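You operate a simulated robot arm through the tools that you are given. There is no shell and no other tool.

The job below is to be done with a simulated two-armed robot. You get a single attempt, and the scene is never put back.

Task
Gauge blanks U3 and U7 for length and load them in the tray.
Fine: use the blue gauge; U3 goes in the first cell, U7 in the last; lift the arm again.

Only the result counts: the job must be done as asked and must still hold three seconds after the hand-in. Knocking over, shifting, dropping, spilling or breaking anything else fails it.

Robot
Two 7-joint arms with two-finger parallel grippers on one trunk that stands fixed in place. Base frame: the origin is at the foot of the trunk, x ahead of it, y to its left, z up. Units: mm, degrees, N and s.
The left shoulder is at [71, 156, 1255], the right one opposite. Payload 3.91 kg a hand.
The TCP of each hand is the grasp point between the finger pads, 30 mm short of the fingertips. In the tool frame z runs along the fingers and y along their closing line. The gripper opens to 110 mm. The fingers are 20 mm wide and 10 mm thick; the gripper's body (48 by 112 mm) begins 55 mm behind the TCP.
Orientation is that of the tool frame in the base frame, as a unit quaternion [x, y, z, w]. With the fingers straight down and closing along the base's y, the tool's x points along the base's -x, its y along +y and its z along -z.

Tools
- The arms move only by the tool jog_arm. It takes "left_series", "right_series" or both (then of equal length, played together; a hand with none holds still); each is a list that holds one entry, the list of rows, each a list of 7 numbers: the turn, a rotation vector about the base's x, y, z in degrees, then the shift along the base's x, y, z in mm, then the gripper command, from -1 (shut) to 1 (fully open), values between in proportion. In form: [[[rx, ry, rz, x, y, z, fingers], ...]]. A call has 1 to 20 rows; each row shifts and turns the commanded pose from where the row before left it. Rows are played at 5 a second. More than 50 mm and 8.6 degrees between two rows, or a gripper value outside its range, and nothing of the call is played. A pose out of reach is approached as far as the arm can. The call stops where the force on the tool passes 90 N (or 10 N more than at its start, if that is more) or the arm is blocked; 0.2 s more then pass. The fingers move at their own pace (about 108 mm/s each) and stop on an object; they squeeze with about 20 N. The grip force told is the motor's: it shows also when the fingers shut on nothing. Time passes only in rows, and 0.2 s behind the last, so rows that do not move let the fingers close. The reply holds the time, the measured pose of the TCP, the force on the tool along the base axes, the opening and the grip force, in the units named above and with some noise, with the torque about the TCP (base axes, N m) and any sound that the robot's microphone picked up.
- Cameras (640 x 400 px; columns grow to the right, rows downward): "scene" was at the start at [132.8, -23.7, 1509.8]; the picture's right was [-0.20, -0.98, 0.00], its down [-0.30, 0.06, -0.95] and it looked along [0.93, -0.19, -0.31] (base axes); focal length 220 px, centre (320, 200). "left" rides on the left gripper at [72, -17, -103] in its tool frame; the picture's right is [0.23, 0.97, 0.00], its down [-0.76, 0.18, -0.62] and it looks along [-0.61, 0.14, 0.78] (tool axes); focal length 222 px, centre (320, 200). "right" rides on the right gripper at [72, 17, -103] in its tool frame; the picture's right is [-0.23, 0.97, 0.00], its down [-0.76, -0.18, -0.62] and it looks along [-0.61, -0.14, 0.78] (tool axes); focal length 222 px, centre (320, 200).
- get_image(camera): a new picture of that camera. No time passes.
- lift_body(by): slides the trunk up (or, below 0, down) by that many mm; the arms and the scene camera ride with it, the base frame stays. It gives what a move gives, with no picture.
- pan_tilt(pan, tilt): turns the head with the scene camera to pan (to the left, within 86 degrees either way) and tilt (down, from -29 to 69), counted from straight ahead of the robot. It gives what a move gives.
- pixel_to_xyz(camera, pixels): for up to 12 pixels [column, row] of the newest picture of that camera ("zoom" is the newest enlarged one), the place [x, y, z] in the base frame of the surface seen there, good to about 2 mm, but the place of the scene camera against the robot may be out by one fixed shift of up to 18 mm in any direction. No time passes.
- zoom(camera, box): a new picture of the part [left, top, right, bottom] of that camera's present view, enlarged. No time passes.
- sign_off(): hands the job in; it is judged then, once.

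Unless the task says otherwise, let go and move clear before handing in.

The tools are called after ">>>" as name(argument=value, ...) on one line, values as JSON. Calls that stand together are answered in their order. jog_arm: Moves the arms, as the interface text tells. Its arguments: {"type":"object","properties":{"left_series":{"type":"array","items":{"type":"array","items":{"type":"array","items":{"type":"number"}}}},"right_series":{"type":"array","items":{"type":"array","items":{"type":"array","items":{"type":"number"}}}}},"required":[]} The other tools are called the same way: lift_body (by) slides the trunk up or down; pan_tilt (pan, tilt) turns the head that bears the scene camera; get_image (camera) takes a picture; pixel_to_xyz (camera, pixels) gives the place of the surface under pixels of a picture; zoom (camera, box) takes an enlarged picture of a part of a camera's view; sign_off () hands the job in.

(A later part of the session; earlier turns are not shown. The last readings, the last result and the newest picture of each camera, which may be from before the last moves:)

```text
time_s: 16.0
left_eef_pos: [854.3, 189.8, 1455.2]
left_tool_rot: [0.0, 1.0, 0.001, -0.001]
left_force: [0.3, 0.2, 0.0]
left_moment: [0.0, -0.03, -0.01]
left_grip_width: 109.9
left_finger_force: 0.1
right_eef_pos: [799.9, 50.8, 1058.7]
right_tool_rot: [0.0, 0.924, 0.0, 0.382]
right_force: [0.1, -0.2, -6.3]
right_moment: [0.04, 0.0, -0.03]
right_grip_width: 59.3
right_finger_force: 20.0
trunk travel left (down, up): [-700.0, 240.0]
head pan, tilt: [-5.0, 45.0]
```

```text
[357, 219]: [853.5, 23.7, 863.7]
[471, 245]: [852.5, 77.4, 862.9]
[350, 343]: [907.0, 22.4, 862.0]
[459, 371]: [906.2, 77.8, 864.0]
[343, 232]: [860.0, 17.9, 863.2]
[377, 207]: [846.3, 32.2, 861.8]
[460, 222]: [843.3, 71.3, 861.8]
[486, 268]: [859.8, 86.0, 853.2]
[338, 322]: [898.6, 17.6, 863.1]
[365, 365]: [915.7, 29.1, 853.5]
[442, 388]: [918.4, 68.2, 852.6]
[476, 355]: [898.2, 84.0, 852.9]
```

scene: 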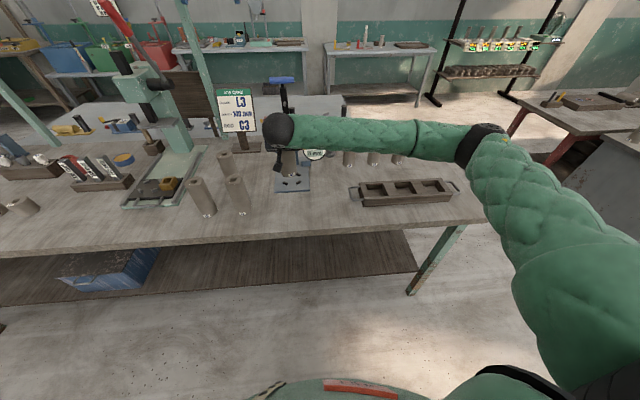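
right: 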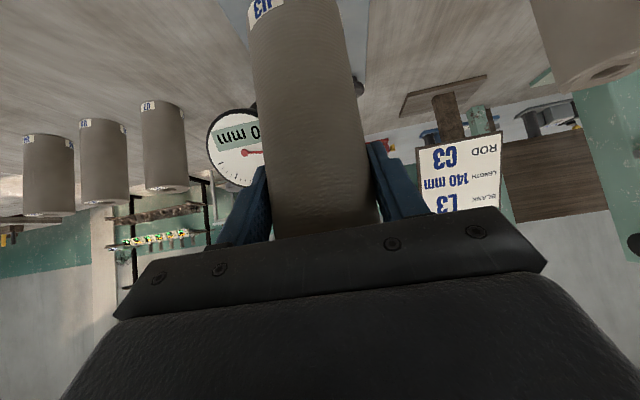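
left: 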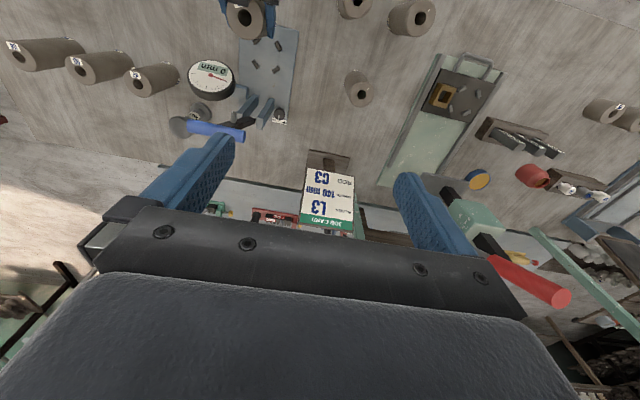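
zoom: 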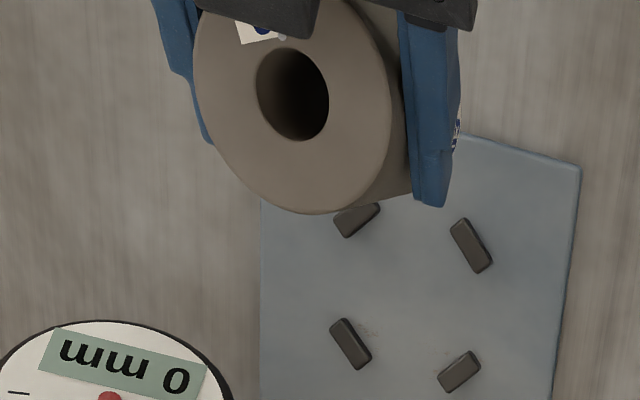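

The blank's top centre is at ≈(802.5, 51.5) and the lug nest centre at ≈(879, 50). I'll move forward 76.5 mm, then lower until the bottom is just above the lugs, and check alignment.

>>> jog_arm(right_series=[[[0, 0, 0, 12, -0.3, 0, -1], [0, 0, 0, 20, -0.4, 0, -1], [0, 0, 0, 22, -0.4, 0, -1], [0, 0, 0, 14.5, -0.4, 0, -1], [0, 0, 0, 8, 0, 0, -1], [0, 0, 0, 0, 0, -15, -1], [0, 0, 0, 0, 0, -22, -1], [0, 0, 0, 0, 0, -22, -1], [0, 0, 0, 0, 0, -15, -1], [0, 0, 0, 0, 0, -6, -1], [0, 0, 0, 0, 0, 0, -1], [0, 0, 0, 0, 0, 0, -1]]])

>>> zoom(camera="left", box=[190, 0, 310, 75])

>>> zoom(camera="scene", box=[240, 70, 360, 210])

```text
time_s: 18.6
left_eef_pos: [854.5, 189.0, 1456.7]
left_tool_rot: [0.0, 1.0, 0.0, 0.0]
left_force: [-0.2, -0.1, -0.3]
left_moment: [0.04, 0.03, -0.01]
left_grip_width: 110.2
left_finger_force: 0.0
right_eef_pos: [877.1, 50.1, 978.9]
right_tool_rot: [0.0, 0.924, 0.0, 0.382]
right_force: [0.2, -0.1, -5.6]
right_moment: [0.0, 0.0, 0.0]
right_grip_width: 59.5
right_finger_force: 19.9
trunk travel left (down, up): [-700.0, 240.0]
head pan, tilt: [-5.0, 45.0]
```

```text
5.33 times, centred on (250, 38) of left
```

zoom: 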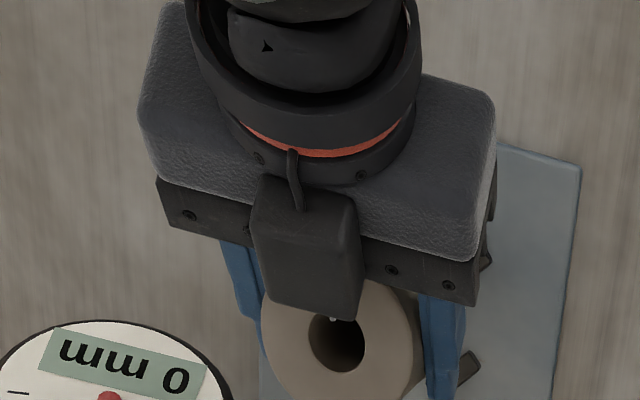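

```text
2.86 times, centred on (300, 140) of scene
```

zoom: 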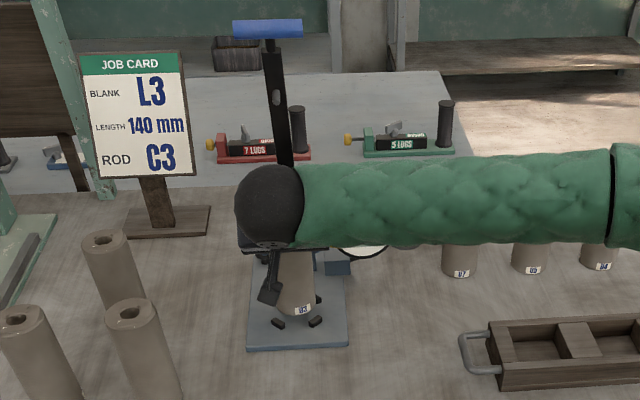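

The hand is at (877.1, 50.1, 978.9), the blank hovering over the lugs. A dark box on the hand's upper side at (310,245) of the left zoom overlies the blank, so I'll locate it and the blank's top edge before lowering.

>>> zoom(camera="left", box=[190, 20, 310, 95])

>>> pixel_to_xyz(camera="zoom", pixels=[[300, 100], [310, 180], [265, 185], [350, 200], [270, 240], [300, 275], [400, 260], [410, 230], [345, 290], [385, 280], [460, 262], [238, 180]])

>>> get_image(camera="left")

```text
5.33 times, centred on (250, 58) of left
```

zoom: 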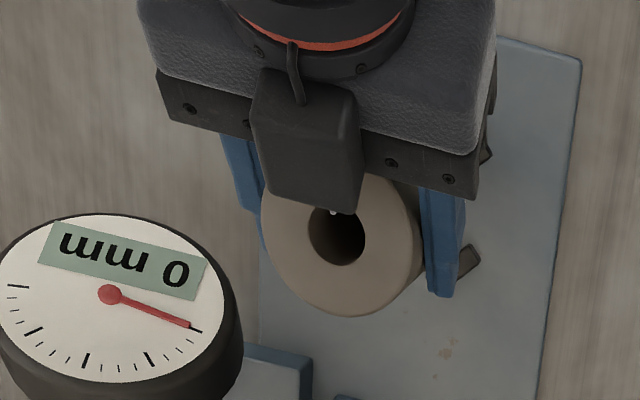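

```text
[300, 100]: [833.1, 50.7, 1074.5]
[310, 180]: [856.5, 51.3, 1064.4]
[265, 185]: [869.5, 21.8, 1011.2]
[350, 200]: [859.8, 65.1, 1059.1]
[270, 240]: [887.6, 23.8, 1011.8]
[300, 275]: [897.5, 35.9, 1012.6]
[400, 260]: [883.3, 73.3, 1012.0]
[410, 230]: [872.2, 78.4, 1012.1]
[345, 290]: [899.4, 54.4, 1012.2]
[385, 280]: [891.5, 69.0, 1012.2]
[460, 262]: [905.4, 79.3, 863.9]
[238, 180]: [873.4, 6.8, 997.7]
```

```text
taken
```

left: 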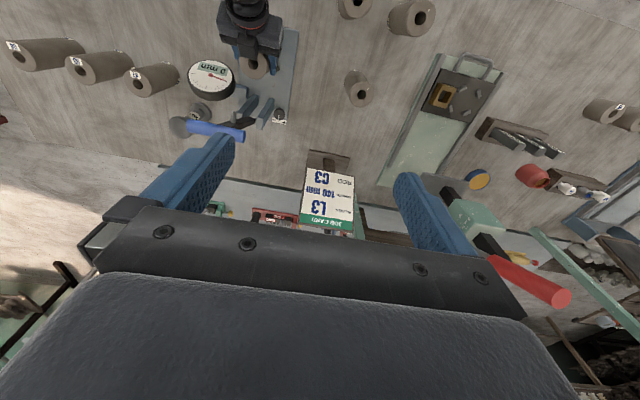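

The box is the hand's own module well above the blank; the blank is centred on about (879.5, 50). I'll lower 18 mm into the nest gently and watch the force.

>>> jog_arm(right_series=[[[0, 0, 0, 0, 0, -5, -1], [0, 0, 0, 0, 0, -5, -1], [0, 0, 0, 0, 0, -4, -1], [0, 0, 0, 0, 0, -2, -1], [0, 0, 0, 0, 0, -1, -1], [0, 0, 0, 0, 0, 0, -1]]])

>>> zoom(camera="scene", box=[260, 140, 340, 200])

```text
time_s: 20.0
left_eef_pos: [854.7, 189.2, 1455.8]
left_tool_rot: [0.0, 1.0, 0.0, -0.001]
left_force: [0.0, -0.3, -0.2]
left_moment: [-0.01, -0.02, 0.01]
left_grip_width: 110.1
left_finger_force: 0.0
right_eef_pos: [876.9, 49.7, 961.8]
right_tool_rot: [-0.001, 0.924, 0.0, 0.382]
right_force: [0.3, 0.1, -5.5]
right_moment: [0.03, 0.02, 0.0]
right_grip_width: 59.4
right_finger_force: 20.0
trunk travel left (down, up): [-700.0, 240.0]
head pan, tilt: [-5.0, 45.0]
```

```text
6.67 times, centred on (300, 170) of scene
```

zoom: 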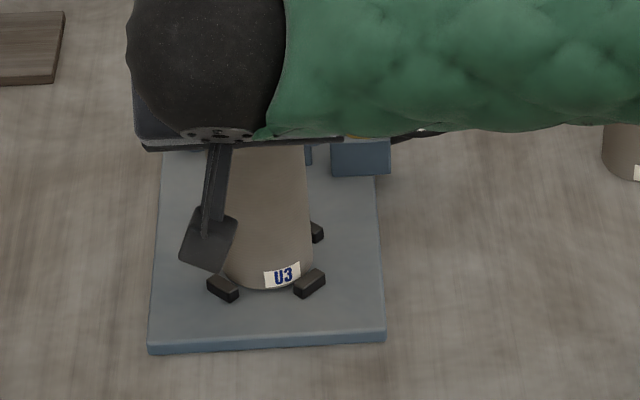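

U3 sits symmetrically between the lugs, still carried (−5.5 N). I'll lower the last couple of millimetres until it rests on the plate.

>>> jog_arm(right_series=[[[0, 0, 0, 0, 0, -1, -1], [0, 0, 0, 0, 0, -1, -1], [0, 0, 0, 0, 0, 0, -1]]])

```text
time_s: 20.8
left_eef_pos: [854.9, 189.1, 1455.7]
left_tool_rot: [0.0, 1.0, 0.0, -0.001]
left_force: [0.2, -0.6, 0.0]
left_moment: [-0.01, 0.02, 0.0]
left_grip_width: 110.0
left_finger_force: 0.1
right_eef_pos: [877.8, 49.5, 959.2]
right_tool_rot: [0.0, 0.924, 0.0, 0.382]
right_force: [0.5, 0.6, -6.5]
right_moment: [0.03, 0.03, 0.0]
right_grip_width: 59.5
right_finger_force: 19.9
trunk travel left (down, up): [-700.0, 240.0]
head pan, tilt: [-5.0, 45.0]
```

>>> jog_arm(right_series=[[[0, 0, 0, 0, 0, -1, -1], [0, 0, 0, 0, 0, 0, -1], [0, 0, 0, 0, 0, 0, -1]]])

```text
time_s: 21.6
left_eef_pos: [854.2, 190.6, 1457.2]
left_tool_rot: [0.0, 1.0, 0.0, 0.0]
left_force: [0.3, 0.6, -0.2]
left_moment: [0.03, -0.05, -0.01]
left_grip_width: 110.3
left_finger_force: 0.1
right_eef_pos: [878.2, 49.9, 959.7]
right_tool_rot: [0.0, 0.924, 0.0, 0.382]
right_force: [1.0, -0.4, -1.1]
right_moment: [0.01, -0.11, 0.07]
right_grip_width: 59.3
right_finger_force: 20.2
trunk travel left (down, up): [-700.0, 240.0]
head pan, tilt: [-5.0, 45.0]
```

The load dropped to −1 N, so U3 rests on the gauge plate. I'll open the fingers to about 78 mm and back the hand off along its own axis.

>>> jog_arm(right_series=[[[0, 0, 0, 0, 0, 0, 0.42], [0, 0, 0, 0, 0, 0, 0.42], [0, 0, 0, -7, 0, 7, 0.42], [0, 0, 0, -14, 0, 14, 0.42], [0, 0, 0, -21, 0, 21, 0.42], [0, 0, 0, -28, 0, 28, 0.42], [0, 0, 0, -28, 0, 28, 0.42], [0, 0, 0, 0, 0, 0, 0.42]]])

>>> get_image(camera="right")

>>> get_image(camera="left")

>>> get_image(camera="scene")

```text
time_s: 23.4
left_eef_pos: [854.8, 189.2, 1454.2]
left_tool_rot: [0.0, 1.0, 0.0, -0.001]
left_force: [-0.4, 0.3, 0.1]
left_moment: [-0.02, 0.03, 0.0]
left_grip_width: 110.0
left_finger_force: 0.1
right_eef_pos: [779.5, 48.2, 1057.1]
right_tool_rot: [0.0, 0.924, 0.001, 0.381]
right_force: [0.0, -0.2, 0.4]
right_moment: [0.04, -0.02, 0.01]
right_grip_width: 78.1
right_finger_force: 0.1
trunk travel left (down, up): [-700.0, 240.0]
head pan, tilt: [-5.0, 45.0]
```

```text
taken
```

right: 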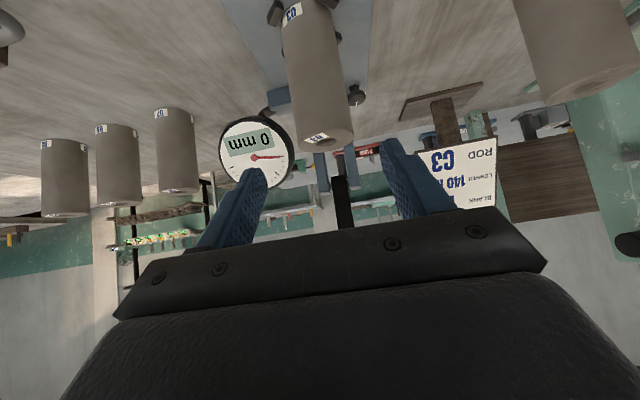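

```text
taken
```

left: 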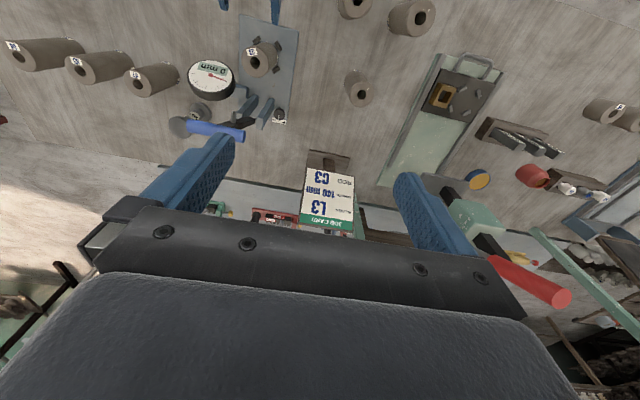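

```text
taken
```

scene: 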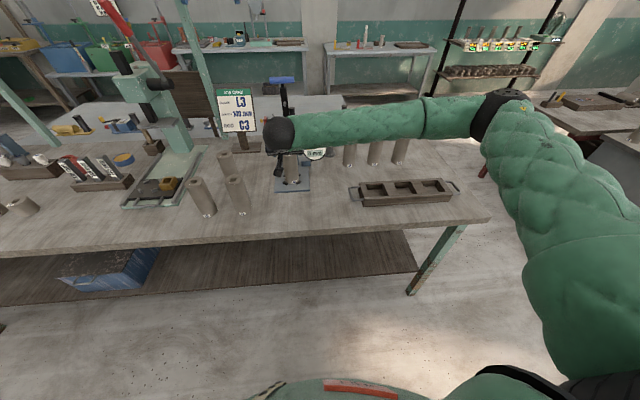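

U3 stands upright in the nest, hand clear at (779.5, 48, 1057). I'll park the right hand over at (652,−400,1153), from where its camera saw the dial earlier.

>>> jog_arm(right_series=[[[0, 0, 0, -20, -10, 20, 0.42], [0, 0, 0, -20, -25, 15, 0.42], [0, 0, 0, -12, -40, 8, 0.42], [0, 0, 0, -10, -42, 7, 0.42], [0, 0, 0, -10, -42, 7, 0.42], [0, 0, 0, -10, -42, 7, 0.42], [0, 0, 0, -10, -42, 7, 0.42], [0, 0, 0, -10, -42, 7, 0.42], [0, 0, 0, -10, -42, 7, 0.42], [0, 0, 0, -10, -42, 7, 0.42], [0, 0, 0, -5, -42, 2, 0.42], [0, 0, 0, 0, -25, 0, 0.42], [0, 0, 0, 0, -12, 0, 0.42], [0, 0, 0, 0, 0, 0, 0.42]]])

>>> zoom(camera="right", box=[440, 0, 640, 230])

>>> zoom(camera="scene", box=[250, 70, 350, 205])

>>> get_image(camera="left")

```text
time_s: 26.4
left_eef_pos: [854.4, 189.2, 1456.3]
left_tool_rot: [0.0, 1.0, -0.001, -0.001]
left_force: [0.0, -0.2, 0.2]
left_moment: [-0.03, 0.0, -0.01]
left_grip_width: 110.0
left_finger_force: 0.0
right_eef_pos: [652.0, -400.1, 1151.3]
right_tool_rot: [0.0, 0.924, 0.0, 0.383]
right_force: [0.2, 0.1, -0.4]
right_moment: [-0.01, 0.02, 0.03]
right_grip_width: 78.2
right_finger_force: 0.1
trunk travel left (down, up): [-700.0, 240.0]
head pan, tilt: [-5.0, 45.0]
```

```text
1.74 times, centred on (540, 115) of right
```

zoom: 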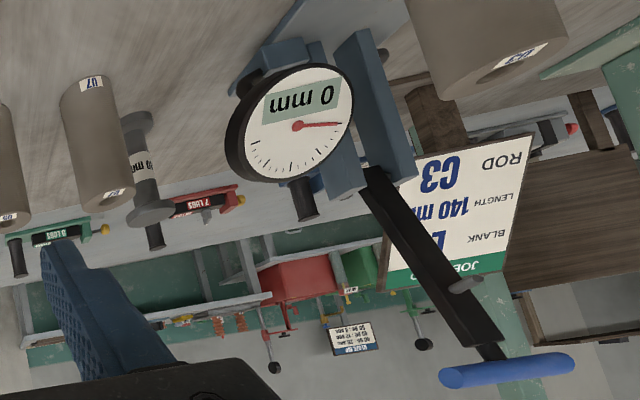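

```text
2.96 times, centred on (300, 138) of scene
```

zoom: 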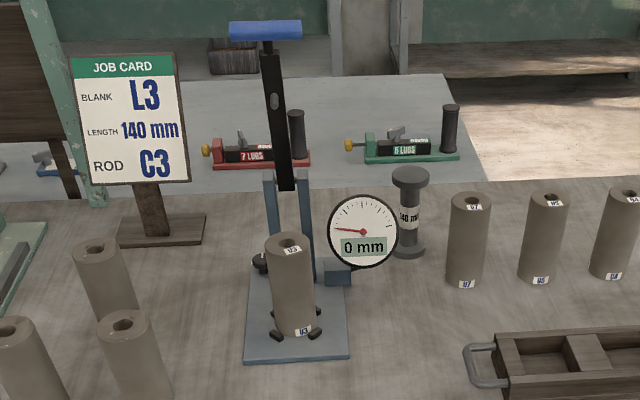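

```text
taken
```

left: 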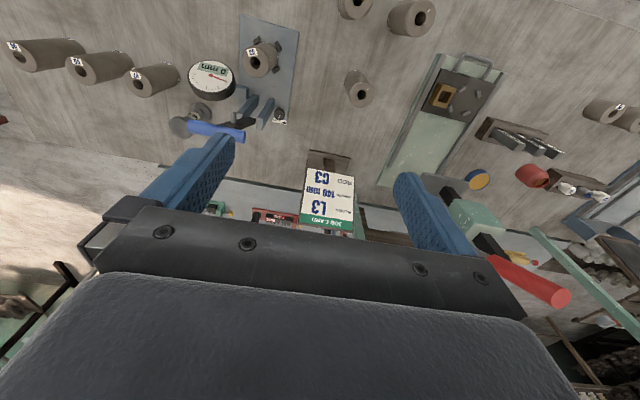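

U3 is seated and the dial still reads 0 mm with the lever up. I'll measure the lever bar's ends, peg and pivot from the right camera.

>>> zoom(camera="right", box=[540, 80, 640, 230])

>>> zoom(camera="right", box=[560, 140, 640, 230])

```text
2.67 times, centred on (590, 155) of right
```

zoom: 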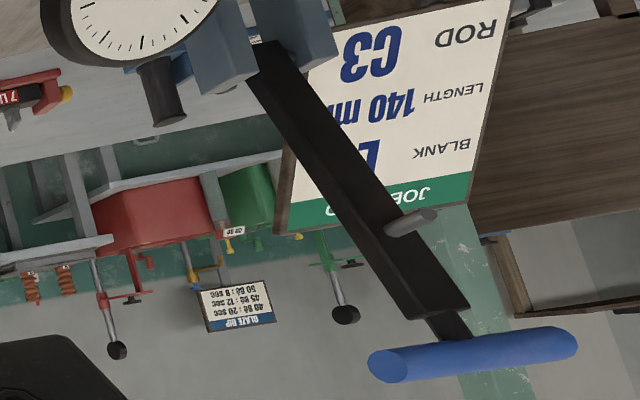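

```text
4.44 times, centred on (600, 185) of right
```

zoom: 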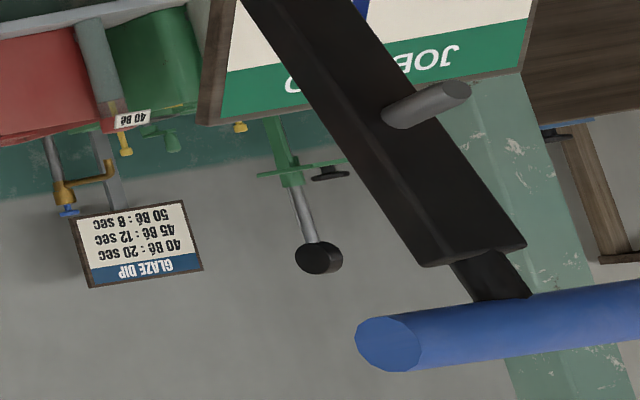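

>>> pixel_to_xyz(camera="zoom", pixels=[[388, 344], [370, 340], [405, 350], [520, 325], [457, 92], [400, 115], [330, 60], [450, 200], [430, 255], [515, 240], [620, 310], [490, 280]])

>>> zoom(camera="right", box=[540, 80, 640, 230])

>>> pixel_to_xyz(camera="zoom", pixels=[[565, 345], [575, 345], [480, 350], [390, 365], [262, 60], [290, 60], [320, 50], [240, 55], [300, 140], [280, 110], [270, 130], [460, 345]])

```text
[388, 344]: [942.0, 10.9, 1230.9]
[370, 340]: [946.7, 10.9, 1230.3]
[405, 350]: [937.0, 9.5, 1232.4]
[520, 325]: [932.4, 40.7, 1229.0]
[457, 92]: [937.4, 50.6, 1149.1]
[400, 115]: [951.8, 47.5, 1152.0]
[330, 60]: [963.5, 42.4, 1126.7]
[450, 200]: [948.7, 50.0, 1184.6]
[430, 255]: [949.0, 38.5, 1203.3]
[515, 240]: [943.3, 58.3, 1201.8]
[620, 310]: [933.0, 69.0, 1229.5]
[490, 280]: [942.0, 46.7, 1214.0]
```

```text
2.67 times, centred on (590, 155) of right
```

zoom: 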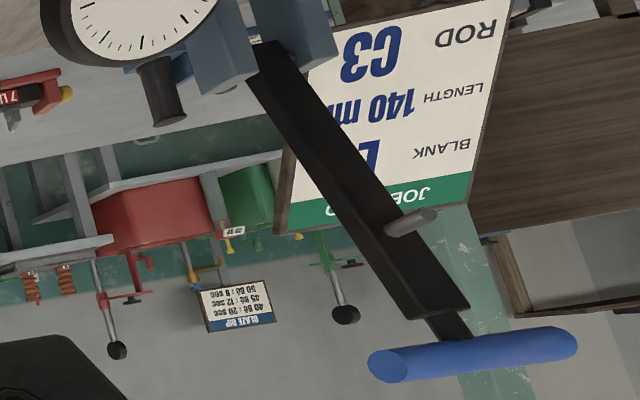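

```text
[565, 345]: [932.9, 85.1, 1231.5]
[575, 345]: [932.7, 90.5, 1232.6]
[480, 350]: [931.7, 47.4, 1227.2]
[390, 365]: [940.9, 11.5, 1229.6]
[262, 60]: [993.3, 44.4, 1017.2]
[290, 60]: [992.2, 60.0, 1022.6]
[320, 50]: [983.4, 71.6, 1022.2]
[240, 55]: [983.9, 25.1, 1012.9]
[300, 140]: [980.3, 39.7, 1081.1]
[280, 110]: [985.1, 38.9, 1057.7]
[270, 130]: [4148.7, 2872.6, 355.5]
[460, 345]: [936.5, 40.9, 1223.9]
```

The bar runs y≈11…90 with its axis at ≈(942, 1231), the pivot computes to ≈(996, 1022), radius ≈216, peg on the front face 136 mm out. I'll bring the left hand, tilted 45° forward and fully open, in front of the bar so it can grip its two ends.

>>> jog_arm(left_series=[[[0, -4.5, 0, -6.5, -10, -8, 1], [0, -4.5, 0, -2, -14, -10, 1], [0, -4.5, 0, -2, -14, -12, 1], [0, -4.5, 0, -2, -14, -12, 1], [0, -4.5, 0, -2, -14, -12, 1], [0, -4.5, 0, -2, -14, -12, 1], [0, -4.5, 0, -2, -14, -12, 1], [0, -4.5, 0, -2, -15, -12, 1], [0, -4.5, 0, -2, -15, -12, 1], [0, -4.5, 0, -2, -14.7, -11, 1], [0, 0, 0, 0, 0, 0, 1]]])

>>> get_image(camera="left")

>>> get_image(camera="scene")

```text
time_s: 28.8
left_eef_pos: [830.0, 51.2, 1342.4]
left_tool_rot: [0.0, 0.924, 0.0, 0.383]
left_force: [0.1, -0.4, 0.4]
left_moment: [-0.02, 0.01, 0.01]
left_grip_width: 110.1
left_finger_force: 0.0
right_eef_pos: [652.3, -398.8, 1151.0]
right_tool_rot: [0.001, 0.924, 0.0, 0.382]
right_force: [-0.6, 0.1, -0.1]
right_moment: [0.01, 0.0, -0.02]
right_grip_width: 78.3
right_finger_force: 0.1
trunk travel left (down, up): [-700.0, 240.0]
head pan, tilt: [-5.0, 45.0]
```

```text
taken
```

left: 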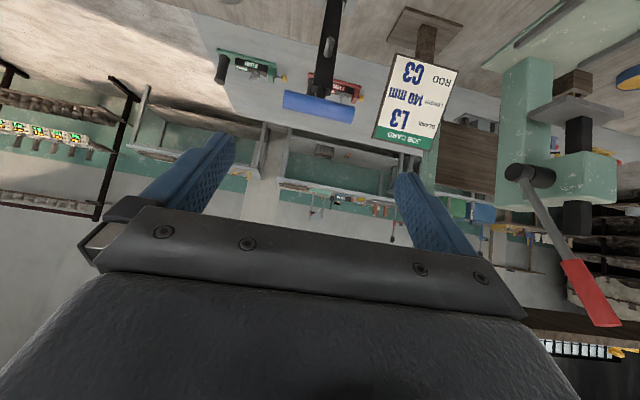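

```text
taken
```

scene: 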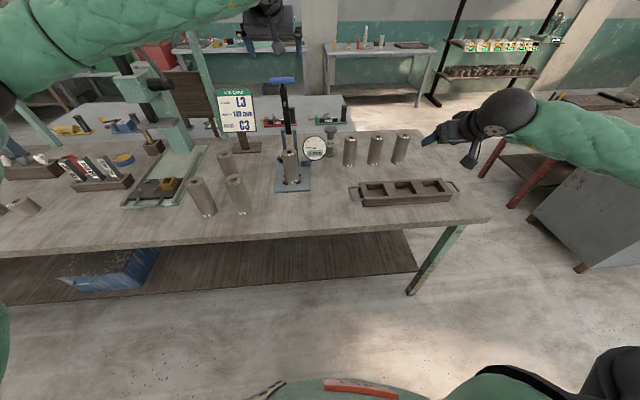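

The left hand is at (830, 51.2, 1342) and the bar appears centred between its fingers at (318,107). I'll measure the bar ends with the left camera.

>>> zoom(camera="left", box=[260, 60, 380, 140])

>>> pixel_to_xyz(camera="left", pixels=[[284, 98], [286, 104], [353, 115], [351, 120], [318, 107], [318, 100], [318, 116], [327, 60], [329, 40]])

```text
5.00 times, centred on (320, 100) of left
```

zoom: 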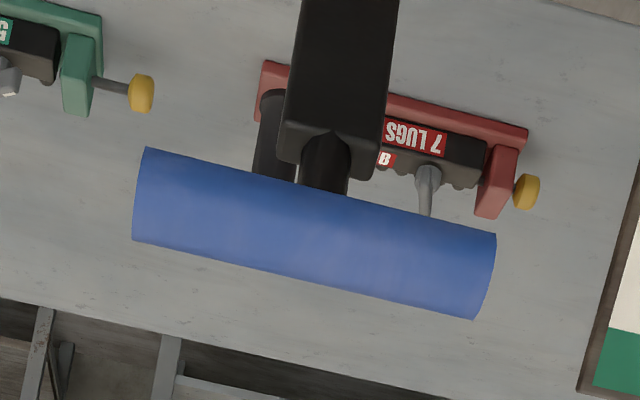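

```text
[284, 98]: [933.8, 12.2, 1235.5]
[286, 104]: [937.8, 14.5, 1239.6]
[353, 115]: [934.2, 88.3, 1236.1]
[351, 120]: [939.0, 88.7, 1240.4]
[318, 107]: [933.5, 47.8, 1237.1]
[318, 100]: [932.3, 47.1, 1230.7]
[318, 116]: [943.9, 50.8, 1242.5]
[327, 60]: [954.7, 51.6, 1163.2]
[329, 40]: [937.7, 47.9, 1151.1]
```

Bar axis confirmed at ≈(942, 1232), y 11–90. I'll advance along the tool axis until the TCP is on the bar, then close onto its ends.

>>> jog_arm(left_series=[[[0, 0, 0, 16, -0.1, -15.8, 1], [0, 0, 0, 20, -0.1, -19.8, 1], [0, 0, 0, 20, -0.1, -19.8, 1], [0, 0, 0, 20, -0.1, -19.8, 1], [0, 0, 0, 18, -0.1, -17.9, 1], [0, 0, 0, 12, -0.1, -11.9, 1], [0, 0, 0, 6, -0.1, -5.9, 1], [0, 0, 0, 0, 0, 0, 1]]])

>>> get_image(camera="left")

>>> get_image(camera="right")

```text
time_s: 30.6
left_eef_pos: [940.9, 50.4, 1232.5]
left_tool_rot: [0.0, 0.924, 0.0, 0.383]
left_force: [0.1, 0.5, -0.4]
left_moment: [0.03, 0.0, 0.01]
left_grip_width: 109.9
left_finger_force: 0.1
right_eef_pos: [652.5, -399.5, 1152.1]
right_tool_rot: [-0.001, 0.924, 0.0, 0.382]
right_force: [-0.1, -0.2, -0.7]
right_moment: [0.0, -0.06, 0.02]
right_grip_width: 78.2
right_finger_force: 0.1
trunk travel left (down, up): [-700.0, 240.0]
head pan, tilt: [-5.0, 45.0]
```

```text
taken
```

left: 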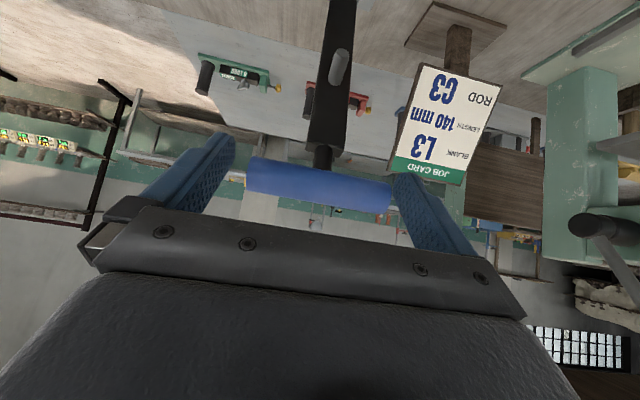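

```text
taken
```

right: 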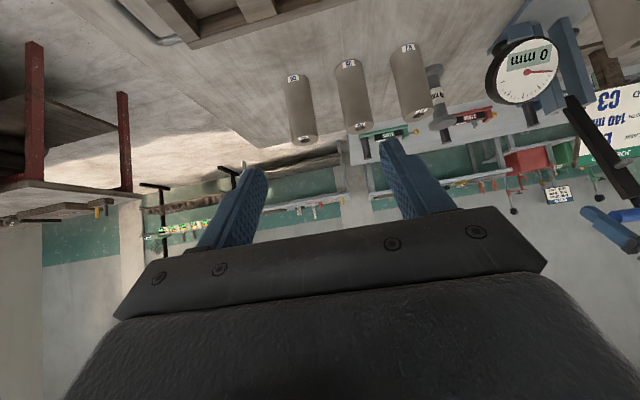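

The bar lies between the left fingers. I'll close on its ends.

>>> jog_arm(left_series=[[[0, 0, 0, 0, 0, 0, 0.55], [0, 0, 0, 0, 0, 0, 0.55], [0, 0, 0, 0, 0, 0, -1], [0, 0, 0, 0, 0, 0, -1], [0, 0, 0, 0, 0, 0, -1]]])

>>> get_image(camera="left")

```text
time_s: 31.8
left_eef_pos: [939.4, 48.8, 1232.0]
left_tool_rot: [0.001, 0.924, -0.001, 0.383]
left_force: [-0.4, -0.3, 0.7]
left_moment: [0.08, -0.09, -0.33]
left_grip_width: 99.4
left_finger_force: 45.0
right_eef_pos: [652.1, -399.0, 1151.2]
right_tool_rot: [0.0, 0.924, 0.0, 0.383]
right_force: [-0.2, 0.6, -0.8]
right_moment: [-0.01, 0.0, -0.04]
right_grip_width: 78.4
right_finger_force: 0.0
trunk travel left (down, up): [-700.0, 240.0]
head pan, tilt: [-5.0, 45.0]
```

```text
taken
```

left: 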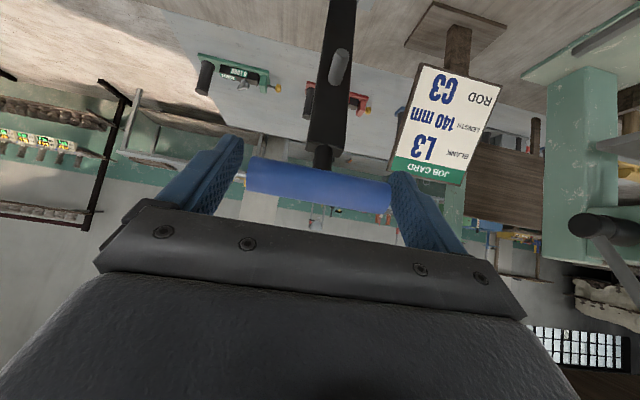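

The grip stopped at 99.4 mm with 45 N, wider than the bar I measured (~79 mm), so something's off. I'll zoom in on the fingers before doing anything.

>>> zoom(camera="left", box=[170, 120, 470, 270])

>>> zoom(camera="right", box=[540, 140, 640, 260])

>>> zoom(camera="scene", box=[230, 30, 350, 130])

```text
2.13 times, centred on (320, 195) of left
```

zoom: 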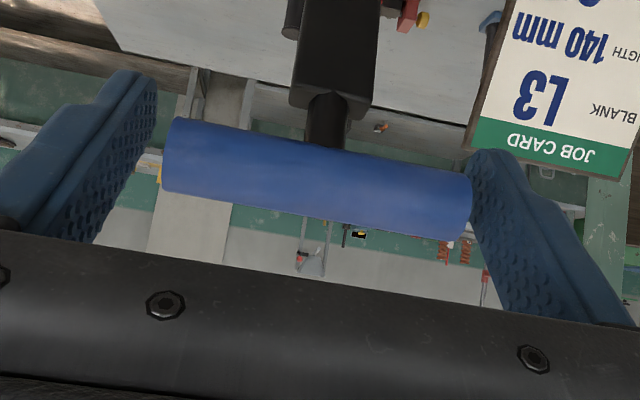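

```text
3.33 times, centred on (590, 200) of right
```

zoom: 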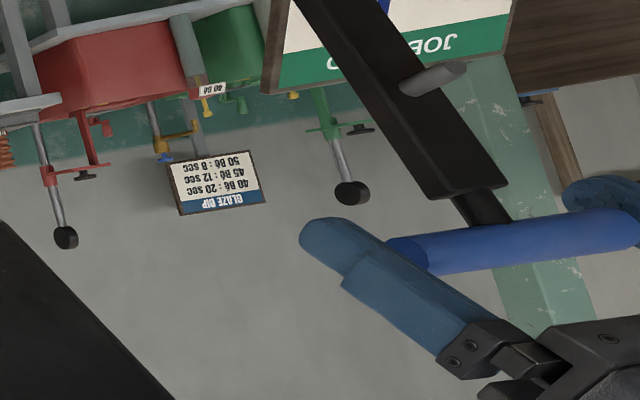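

```text
4.00 times, centred on (290, 80) of scene
```

zoom: 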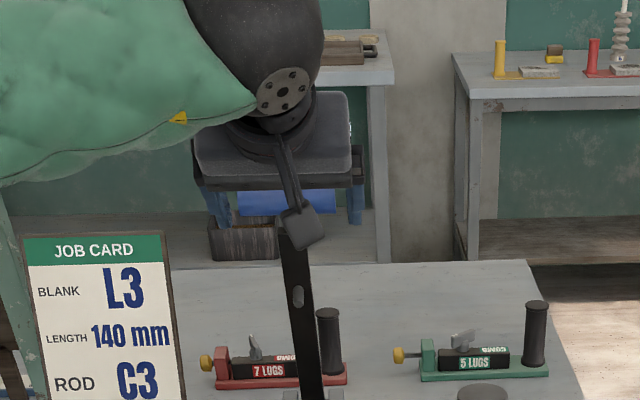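

Both fingers stopped evenly about 10 mm outside the visible bar ends, which suggests the bar's contact shape is rounded and about 99 mm long; it is held. I'll swing the lever just 5–6° along its arc as a test and read the forces.

>>> jog_arm(left_series=[[[0, 0, 0, -5, 0, -1.3, -1], [0, 0, 0, -7, 0, -2.1, -1], [0, 0, 0, -8, 0, -2.8, -1], [0, 0, 0, 0, 0, 0, -1]]])

>>> get_image(camera="left")

>>> get_image(camera="right")

```text
time_s: 32.8
left_eef_pos: [921.6, 48.9, 1226.1]
left_tool_rot: [0.001, 0.924, 0.0, 0.382]
left_force: [6.9, -6.5, -2.2]
left_moment: [0.1, -1.28, -0.17]
left_grip_width: 99.5
left_finger_force: 45.2
right_eef_pos: [652.6, -400.9, 1150.5]
right_tool_rot: [-0.001, 0.924, 0.001, 0.382]
right_force: [0.8, 0.5, -0.5]
right_moment: [0.0, -0.02, 0.0]
right_grip_width: 78.0
right_finger_force: 0.0
trunk travel left (down, up): [-700.0, 240.0]
head pan, tilt: [-5.0, 45.0]
```

```text
taken
```

left: 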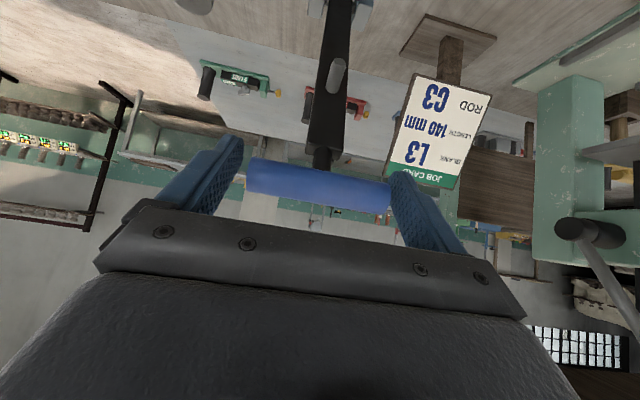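

```text
taken
```

right: 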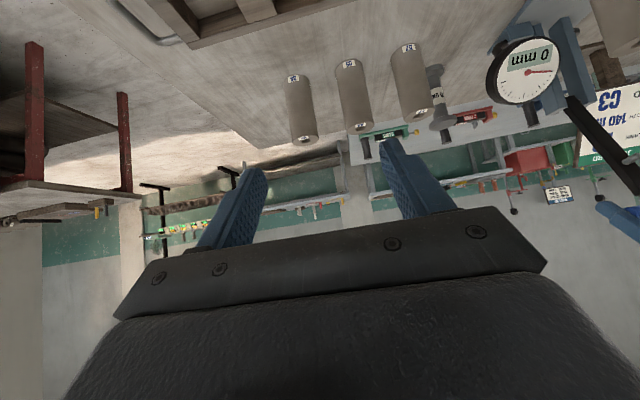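

The lever followed; force is small (≈10 N) but there's a −1.28 N·m twist about y. I'll continue another 5° to see whether the grip slips freely in rotation.

>>> jog_arm(left_series=[[[0, 0, 0, -8.7, 0, -3.4, -1], [0, 0, 0, -8.7, 0, -3.8, -1], [0, 0, 0, 0, 0, 0, -1]]])

>>> zoom(camera="left", box=[170, 70, 470, 270])

```text
time_s: 33.6
left_eef_pos: [904.3, 49.8, 1219.0]
left_tool_rot: [-0.001, 0.924, 0.0, 0.381]
left_force: [5.6, 5.3, -0.2]
left_moment: [0.33, -1.18, 0.02]
left_grip_width: 99.3
left_finger_force: 44.8
right_eef_pos: [652.2, -399.3, 1150.6]
right_tool_rot: [0.001, 0.924, -0.001, 0.382]
right_force: [0.1, -0.5, -0.1]
right_moment: [-0.01, 0.02, 0.01]
right_grip_width: 78.0
right_finger_force: 0.1
trunk travel left (down, up): [-700.0, 240.0]
head pan, tilt: [-5.0, 45.0]
```

```text
2.00 times, centred on (320, 170) of left
```

zoom: 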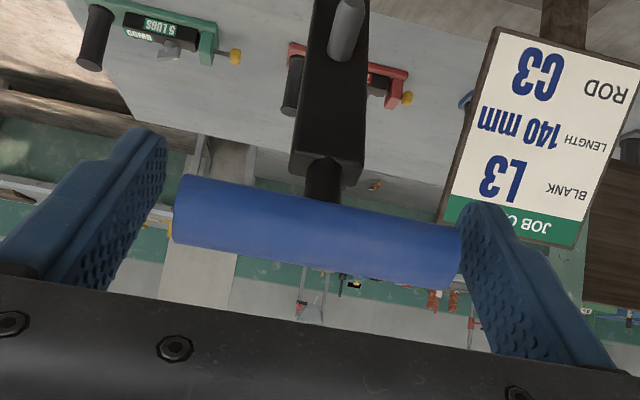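

The twist saturates at about −1.2 N·m, so the bar turns in the grip and the path fits (904.3, 1219.0). I'll continue the arc to about 80°.

>>> jog_arm(left_series=[[[0, 0, 0, -16.7, 0, -8.7, -1], [0, 0, 0, -15.9, 0, -10.2, -1], [0, 0, 0, -14.9, 0, -11.4, -1], [0, 0, 0, -13.9, 0, -12.8, -1], [0, 0, 0, -12.8, 0, -13.9, -1], [0, 0, 0, -11.4, 0, -14.9, -1], [0, 0, 0, -10.2, 0, -15.9, -1], [0, 0, 0, 0, 0, 0, -1]]])

>>> get_image(camera="right")

>>> get_image(camera="left")

>>> get_image(camera="scene")

```text
time_s: 35.4
left_eef_pos: [809.0, 49.9, 1132.0]
left_tool_rot: [0.0, 0.924, 0.0, 0.382]
left_force: [2.5, -1.1, 2.6]
left_moment: [-0.4, -0.94, -0.54]
left_grip_width: 99.3
left_finger_force: 45.0
right_eef_pos: [652.1, -399.6, 1150.4]
right_tool_rot: [0.0, 0.924, 0.0, 0.383]
right_force: [-0.6, 0.1, -0.7]
right_moment: [0.01, 0.0, 0.0]
right_grip_width: 78.2
right_finger_force: 0.0
trunk travel left (down, up): [-700.0, 240.0]
head pan, tilt: [-5.0, 45.0]
```

```text
taken
```

right: 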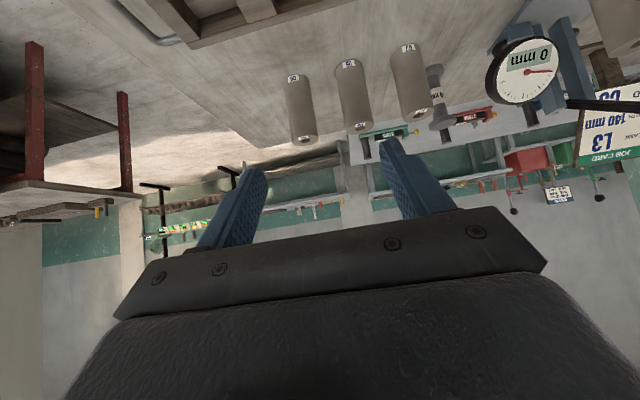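

```text
taken
```

left: 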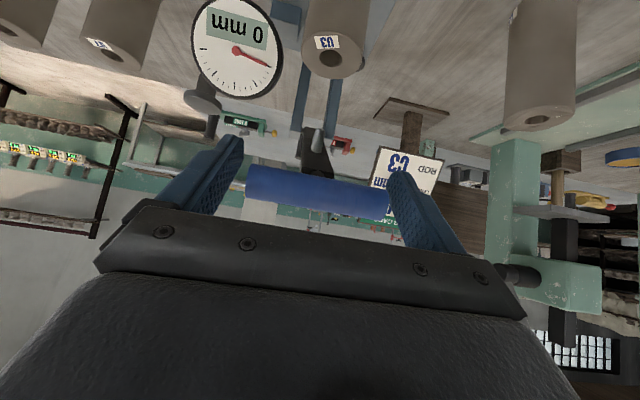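

```text
taken
```

scene: 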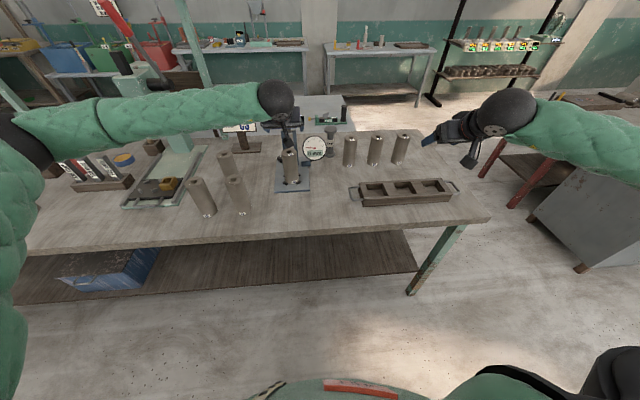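

The lever is at about 60° with tiny forces, and the left camera sees the dial at (237,45). Continuing to about 85°.

>>> jog_arm(left_series=[[[0, 0, 0, -8.7, 0, -16.7, -1], [0, 0, 0, -7.2, 0, -17.4, -1], [0, 0, 0, -5.6, 0, -18, -1], [0, 0, 0, -4.1, 0, -18.4, -1], [0, 0, 0, -1.5, 0, -9.4, -1], [0, 0, 0, -0.8, 0, -5, -1], [0, 0, 0, 0, 0, 0, -1]]])

>>> get_image(camera="left")

>>> zoom(camera="right", box=[440, 0, 640, 150])

```text
time_s: 37.0
left_eef_pos: [779.8, 49.4, 1046.4]
left_tool_rot: [0.0, 0.924, 0.0, 0.382]
left_force: [-7.9, 0.6, 4.6]
left_moment: [0.03, -1.12, -0.17]
left_grip_width: 99.1
left_finger_force: 45.0
right_eef_pos: [650.6, -399.7, 1151.8]
right_tool_rot: [0.0, 0.924, 0.0, 0.383]
right_force: [-0.3, 0.7, -0.2]
right_moment: [0.03, 0.01, 0.02]
right_grip_width: 78.6
right_finger_force: 0.1
trunk travel left (down, up): [-700.0, 240.0]
head pan, tilt: [-5.0, 45.0]
```

```text
taken
```

left: 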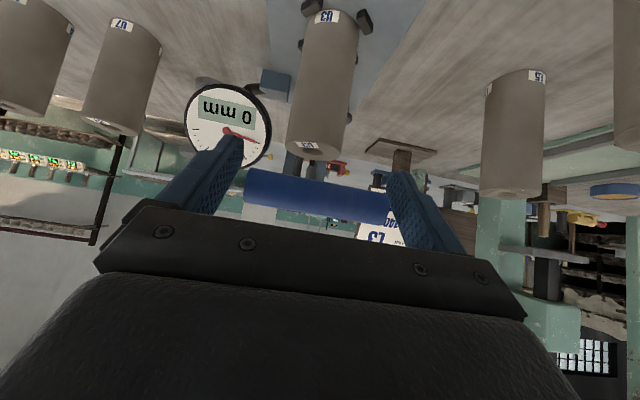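

```text
2.67 times, centred on (540, 75) of right
```

zoom: 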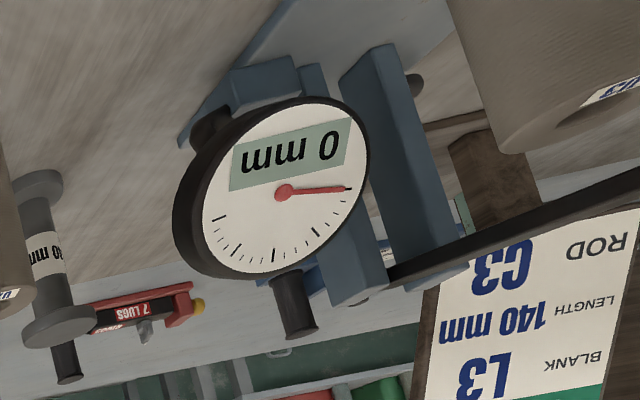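

Lever at ≈83°, dial still 0 mm, small outward push of 8 N. I'll go down another 18 mm gently.

>>> jog_arm(left_series=[[[0, 0, 0, -1.2, 0, -6, -1], [0, 0, 0, -0.8, 0, -6, -1], [0, 0, 0, -0.4, 0, -6, -1], [0, 0, 0, 0, 0, 0, -1]]])

>>> zoom(camera="right", box=[440, 0, 640, 150])

>>> get_image(camera="left")

```text
time_s: 38.0
left_eef_pos: [777.9, 50.5, 1029.4]
left_tool_rot: [0.0, 0.924, 0.0, 0.383]
left_force: [-8.6, 0.1, 2.8]
left_moment: [-0.44, -0.84, 0.19]
left_grip_width: 99.0
left_finger_force: 45.0
right_eef_pos: [649.7, -398.9, 1150.8]
right_tool_rot: [0.0, 0.924, 0.0, 0.383]
right_force: [0.1, -0.1, -0.3]
right_moment: [-0.03, 0.0, 0.02]
right_grip_width: 78.0
right_finger_force: 0.0
trunk travel left (down, up): [-700.0, 240.0]
head pan, tilt: [-5.0, 45.0]
```

```text
2.67 times, centred on (540, 75) of right
```

zoom: 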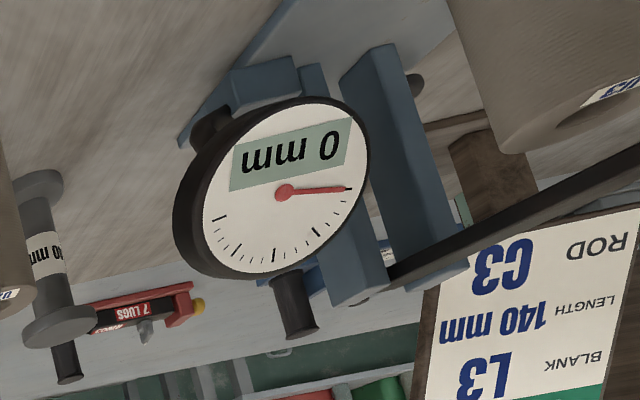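

```text
taken
```

left: 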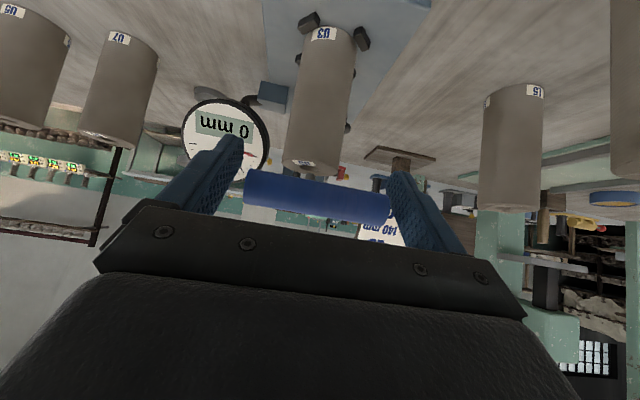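

No contact yet (2.8 N vertical, dial 0). I'll lower another 9 mm in 3 mm steps.

>>> jog_arm(left_series=[[[0, 0, 0, -1, 0, -3, -1], [0, 0, 0, -0.5, 0, -3, -1], [0, 0, 0, 0, 0, -3, -1], [0, 0, 0, 0, 0, 0, -1]]])

>>> zoom(camera="right", box=[440, 0, 640, 150])

>>> zoom(camera="scene", box=[250, 90, 350, 205])

```text
time_s: 39.0
left_eef_pos: [777.4, 50.6, 1019.2]
left_tool_rot: [-0.001, 0.924, 0.001, 0.382]
left_force: [6.4, -1.6, 5.3]
left_moment: [0.01, -1.29, 0.23]
left_grip_width: 99.2
left_finger_force: 45.3
right_eef_pos: [651.9, -399.9, 1151.1]
right_tool_rot: [0.0, 0.924, 0.0, 0.382]
right_force: [0.3, -0.1, -0.2]
right_moment: [-0.01, 0.01, 0.0]
right_grip_width: 78.2
right_finger_force: 0.2
trunk travel left (down, up): [-700.0, 240.0]
head pan, tilt: [-5.0, 45.0]
```

```text
2.67 times, centred on (540, 75) of right
```

zoom: 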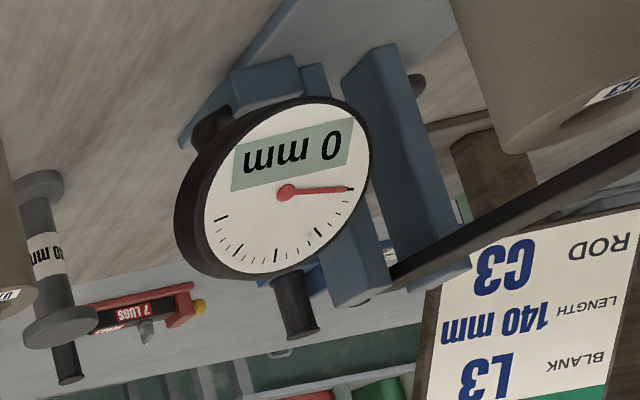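

```text
3.48 times, centred on (300, 148) of scene
```

zoom: 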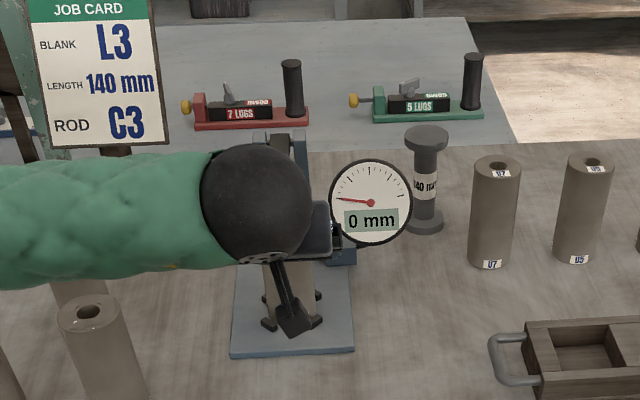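

Still 0 mm with only 5 N up-force. I'll keep lowering in 2 mm steps.

>>> jog_arm(left_series=[[[0, 0, 0, 0.3, 0, -2, -1], [0, 0, 0, 0.3, 0, -2, -1], [0, 0, 0, 0.2, 0, -2, -1], [0, 0, 0, 0, 0, 0, -1]]])

>>> zoom(camera="right", box=[440, 0, 640, 150])

>>> get_image(camera="left")

```text
time_s: 40.0
left_eef_pos: [778.1, 49.5, 1012.3]
left_tool_rot: [0.0, 0.924, 0.0, 0.382]
left_force: [3.6, -4.7, 4.2]
left_moment: [-0.34, -1.13, 0.16]
left_grip_width: 99.2
left_finger_force: 45.0
right_eef_pos: [651.2, -398.2, 1151.5]
right_tool_rot: [0.0, 0.924, 0.0, 0.383]
right_force: [-0.2, 0.6, 0.1]
right_moment: [-0.01, -0.01, -0.03]
right_grip_width: 78.3
right_finger_force: 0.0
trunk travel left (down, up): [-700.0, 240.0]
head pan, tilt: [-5.0, 45.0]
```

```text
2.67 times, centred on (540, 75) of right
```

zoom: 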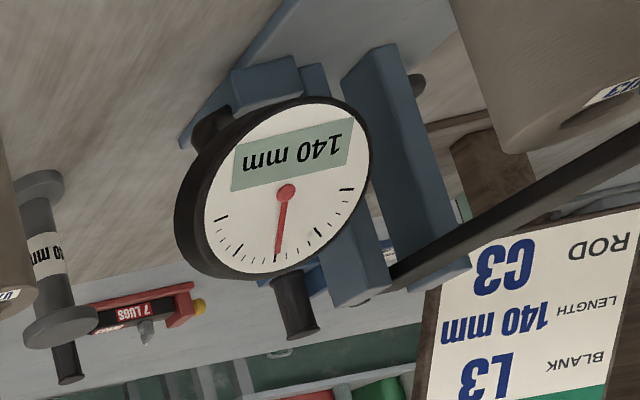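

```text
taken
```

left: 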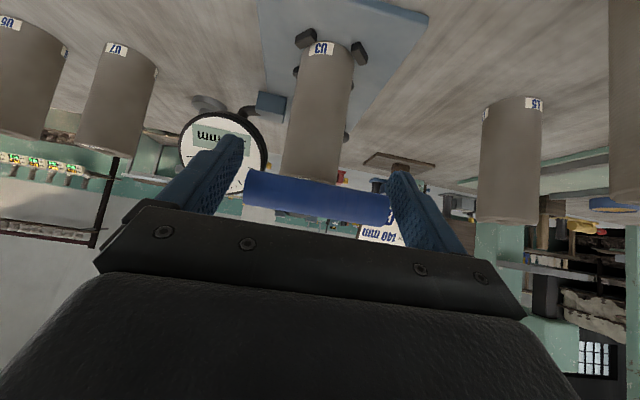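

The dial now reads 140 mm, so the peg is on U3, agreeing with the height I measured. I'll press 1 mm more and hold about a second to confirm a firm, stable reading.

>>> jog_arm(left_series=[[[0, 0, 0, 0, 0, -1, -1], [0, 0, 0, 0, 0, 0, -1], [0, 0, 0, 0, 0, 0, -1], [0, 0, 0, 0, 0, 0, -1], [0, 0, 0, 0, 0, 0, -1], [0, 0, 0, 0, 0, 0, -1]]])

>>> zoom(camera="right", box=[440, 0, 640, 150])

>>> zoom(camera="scene", box=[250, 90, 350, 205])

```text
time_s: 41.4
left_eef_pos: [777.8, 49.9, 1012.0]
left_tool_rot: [0.0, 0.924, 0.0, 0.382]
left_force: [4.0, -6.4, 4.8]
left_moment: [-0.09, -0.09, -0.19]
left_grip_width: 99.1
left_finger_force: 45.1
right_eef_pos: [653.0, -399.8, 1151.8]
right_tool_rot: [0.0, 0.924, 0.0, 0.383]
right_force: [0.3, -0.1, 0.3]
right_moment: [-0.01, -0.02, 0.05]
right_grip_width: 78.1
right_finger_force: 0.1
trunk travel left (down, up): [-700.0, 240.0]
head pan, tilt: [-5.0, 45.0]
```

```text
2.67 times, centred on (540, 75) of right
```

zoom: 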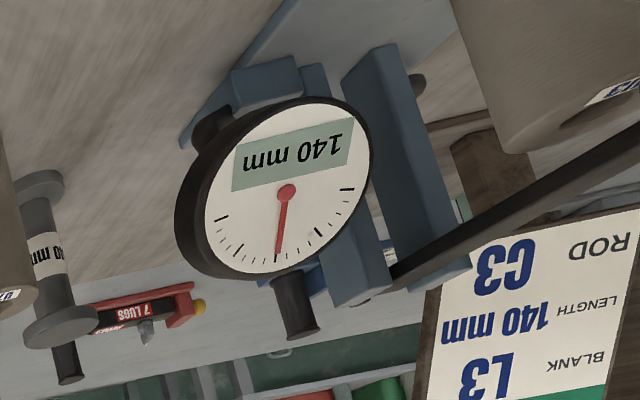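

```text
3.48 times, centred on (300, 148) of scene
```

zoom: 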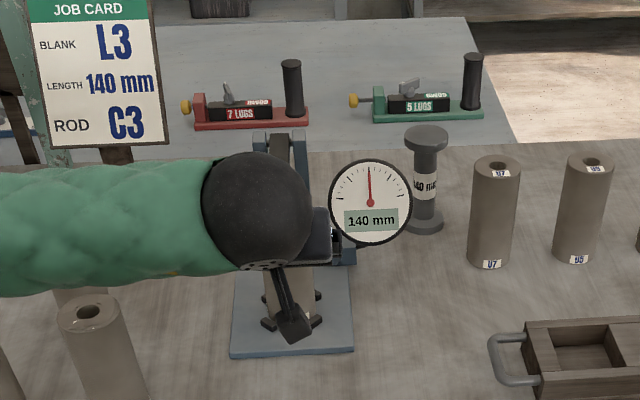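

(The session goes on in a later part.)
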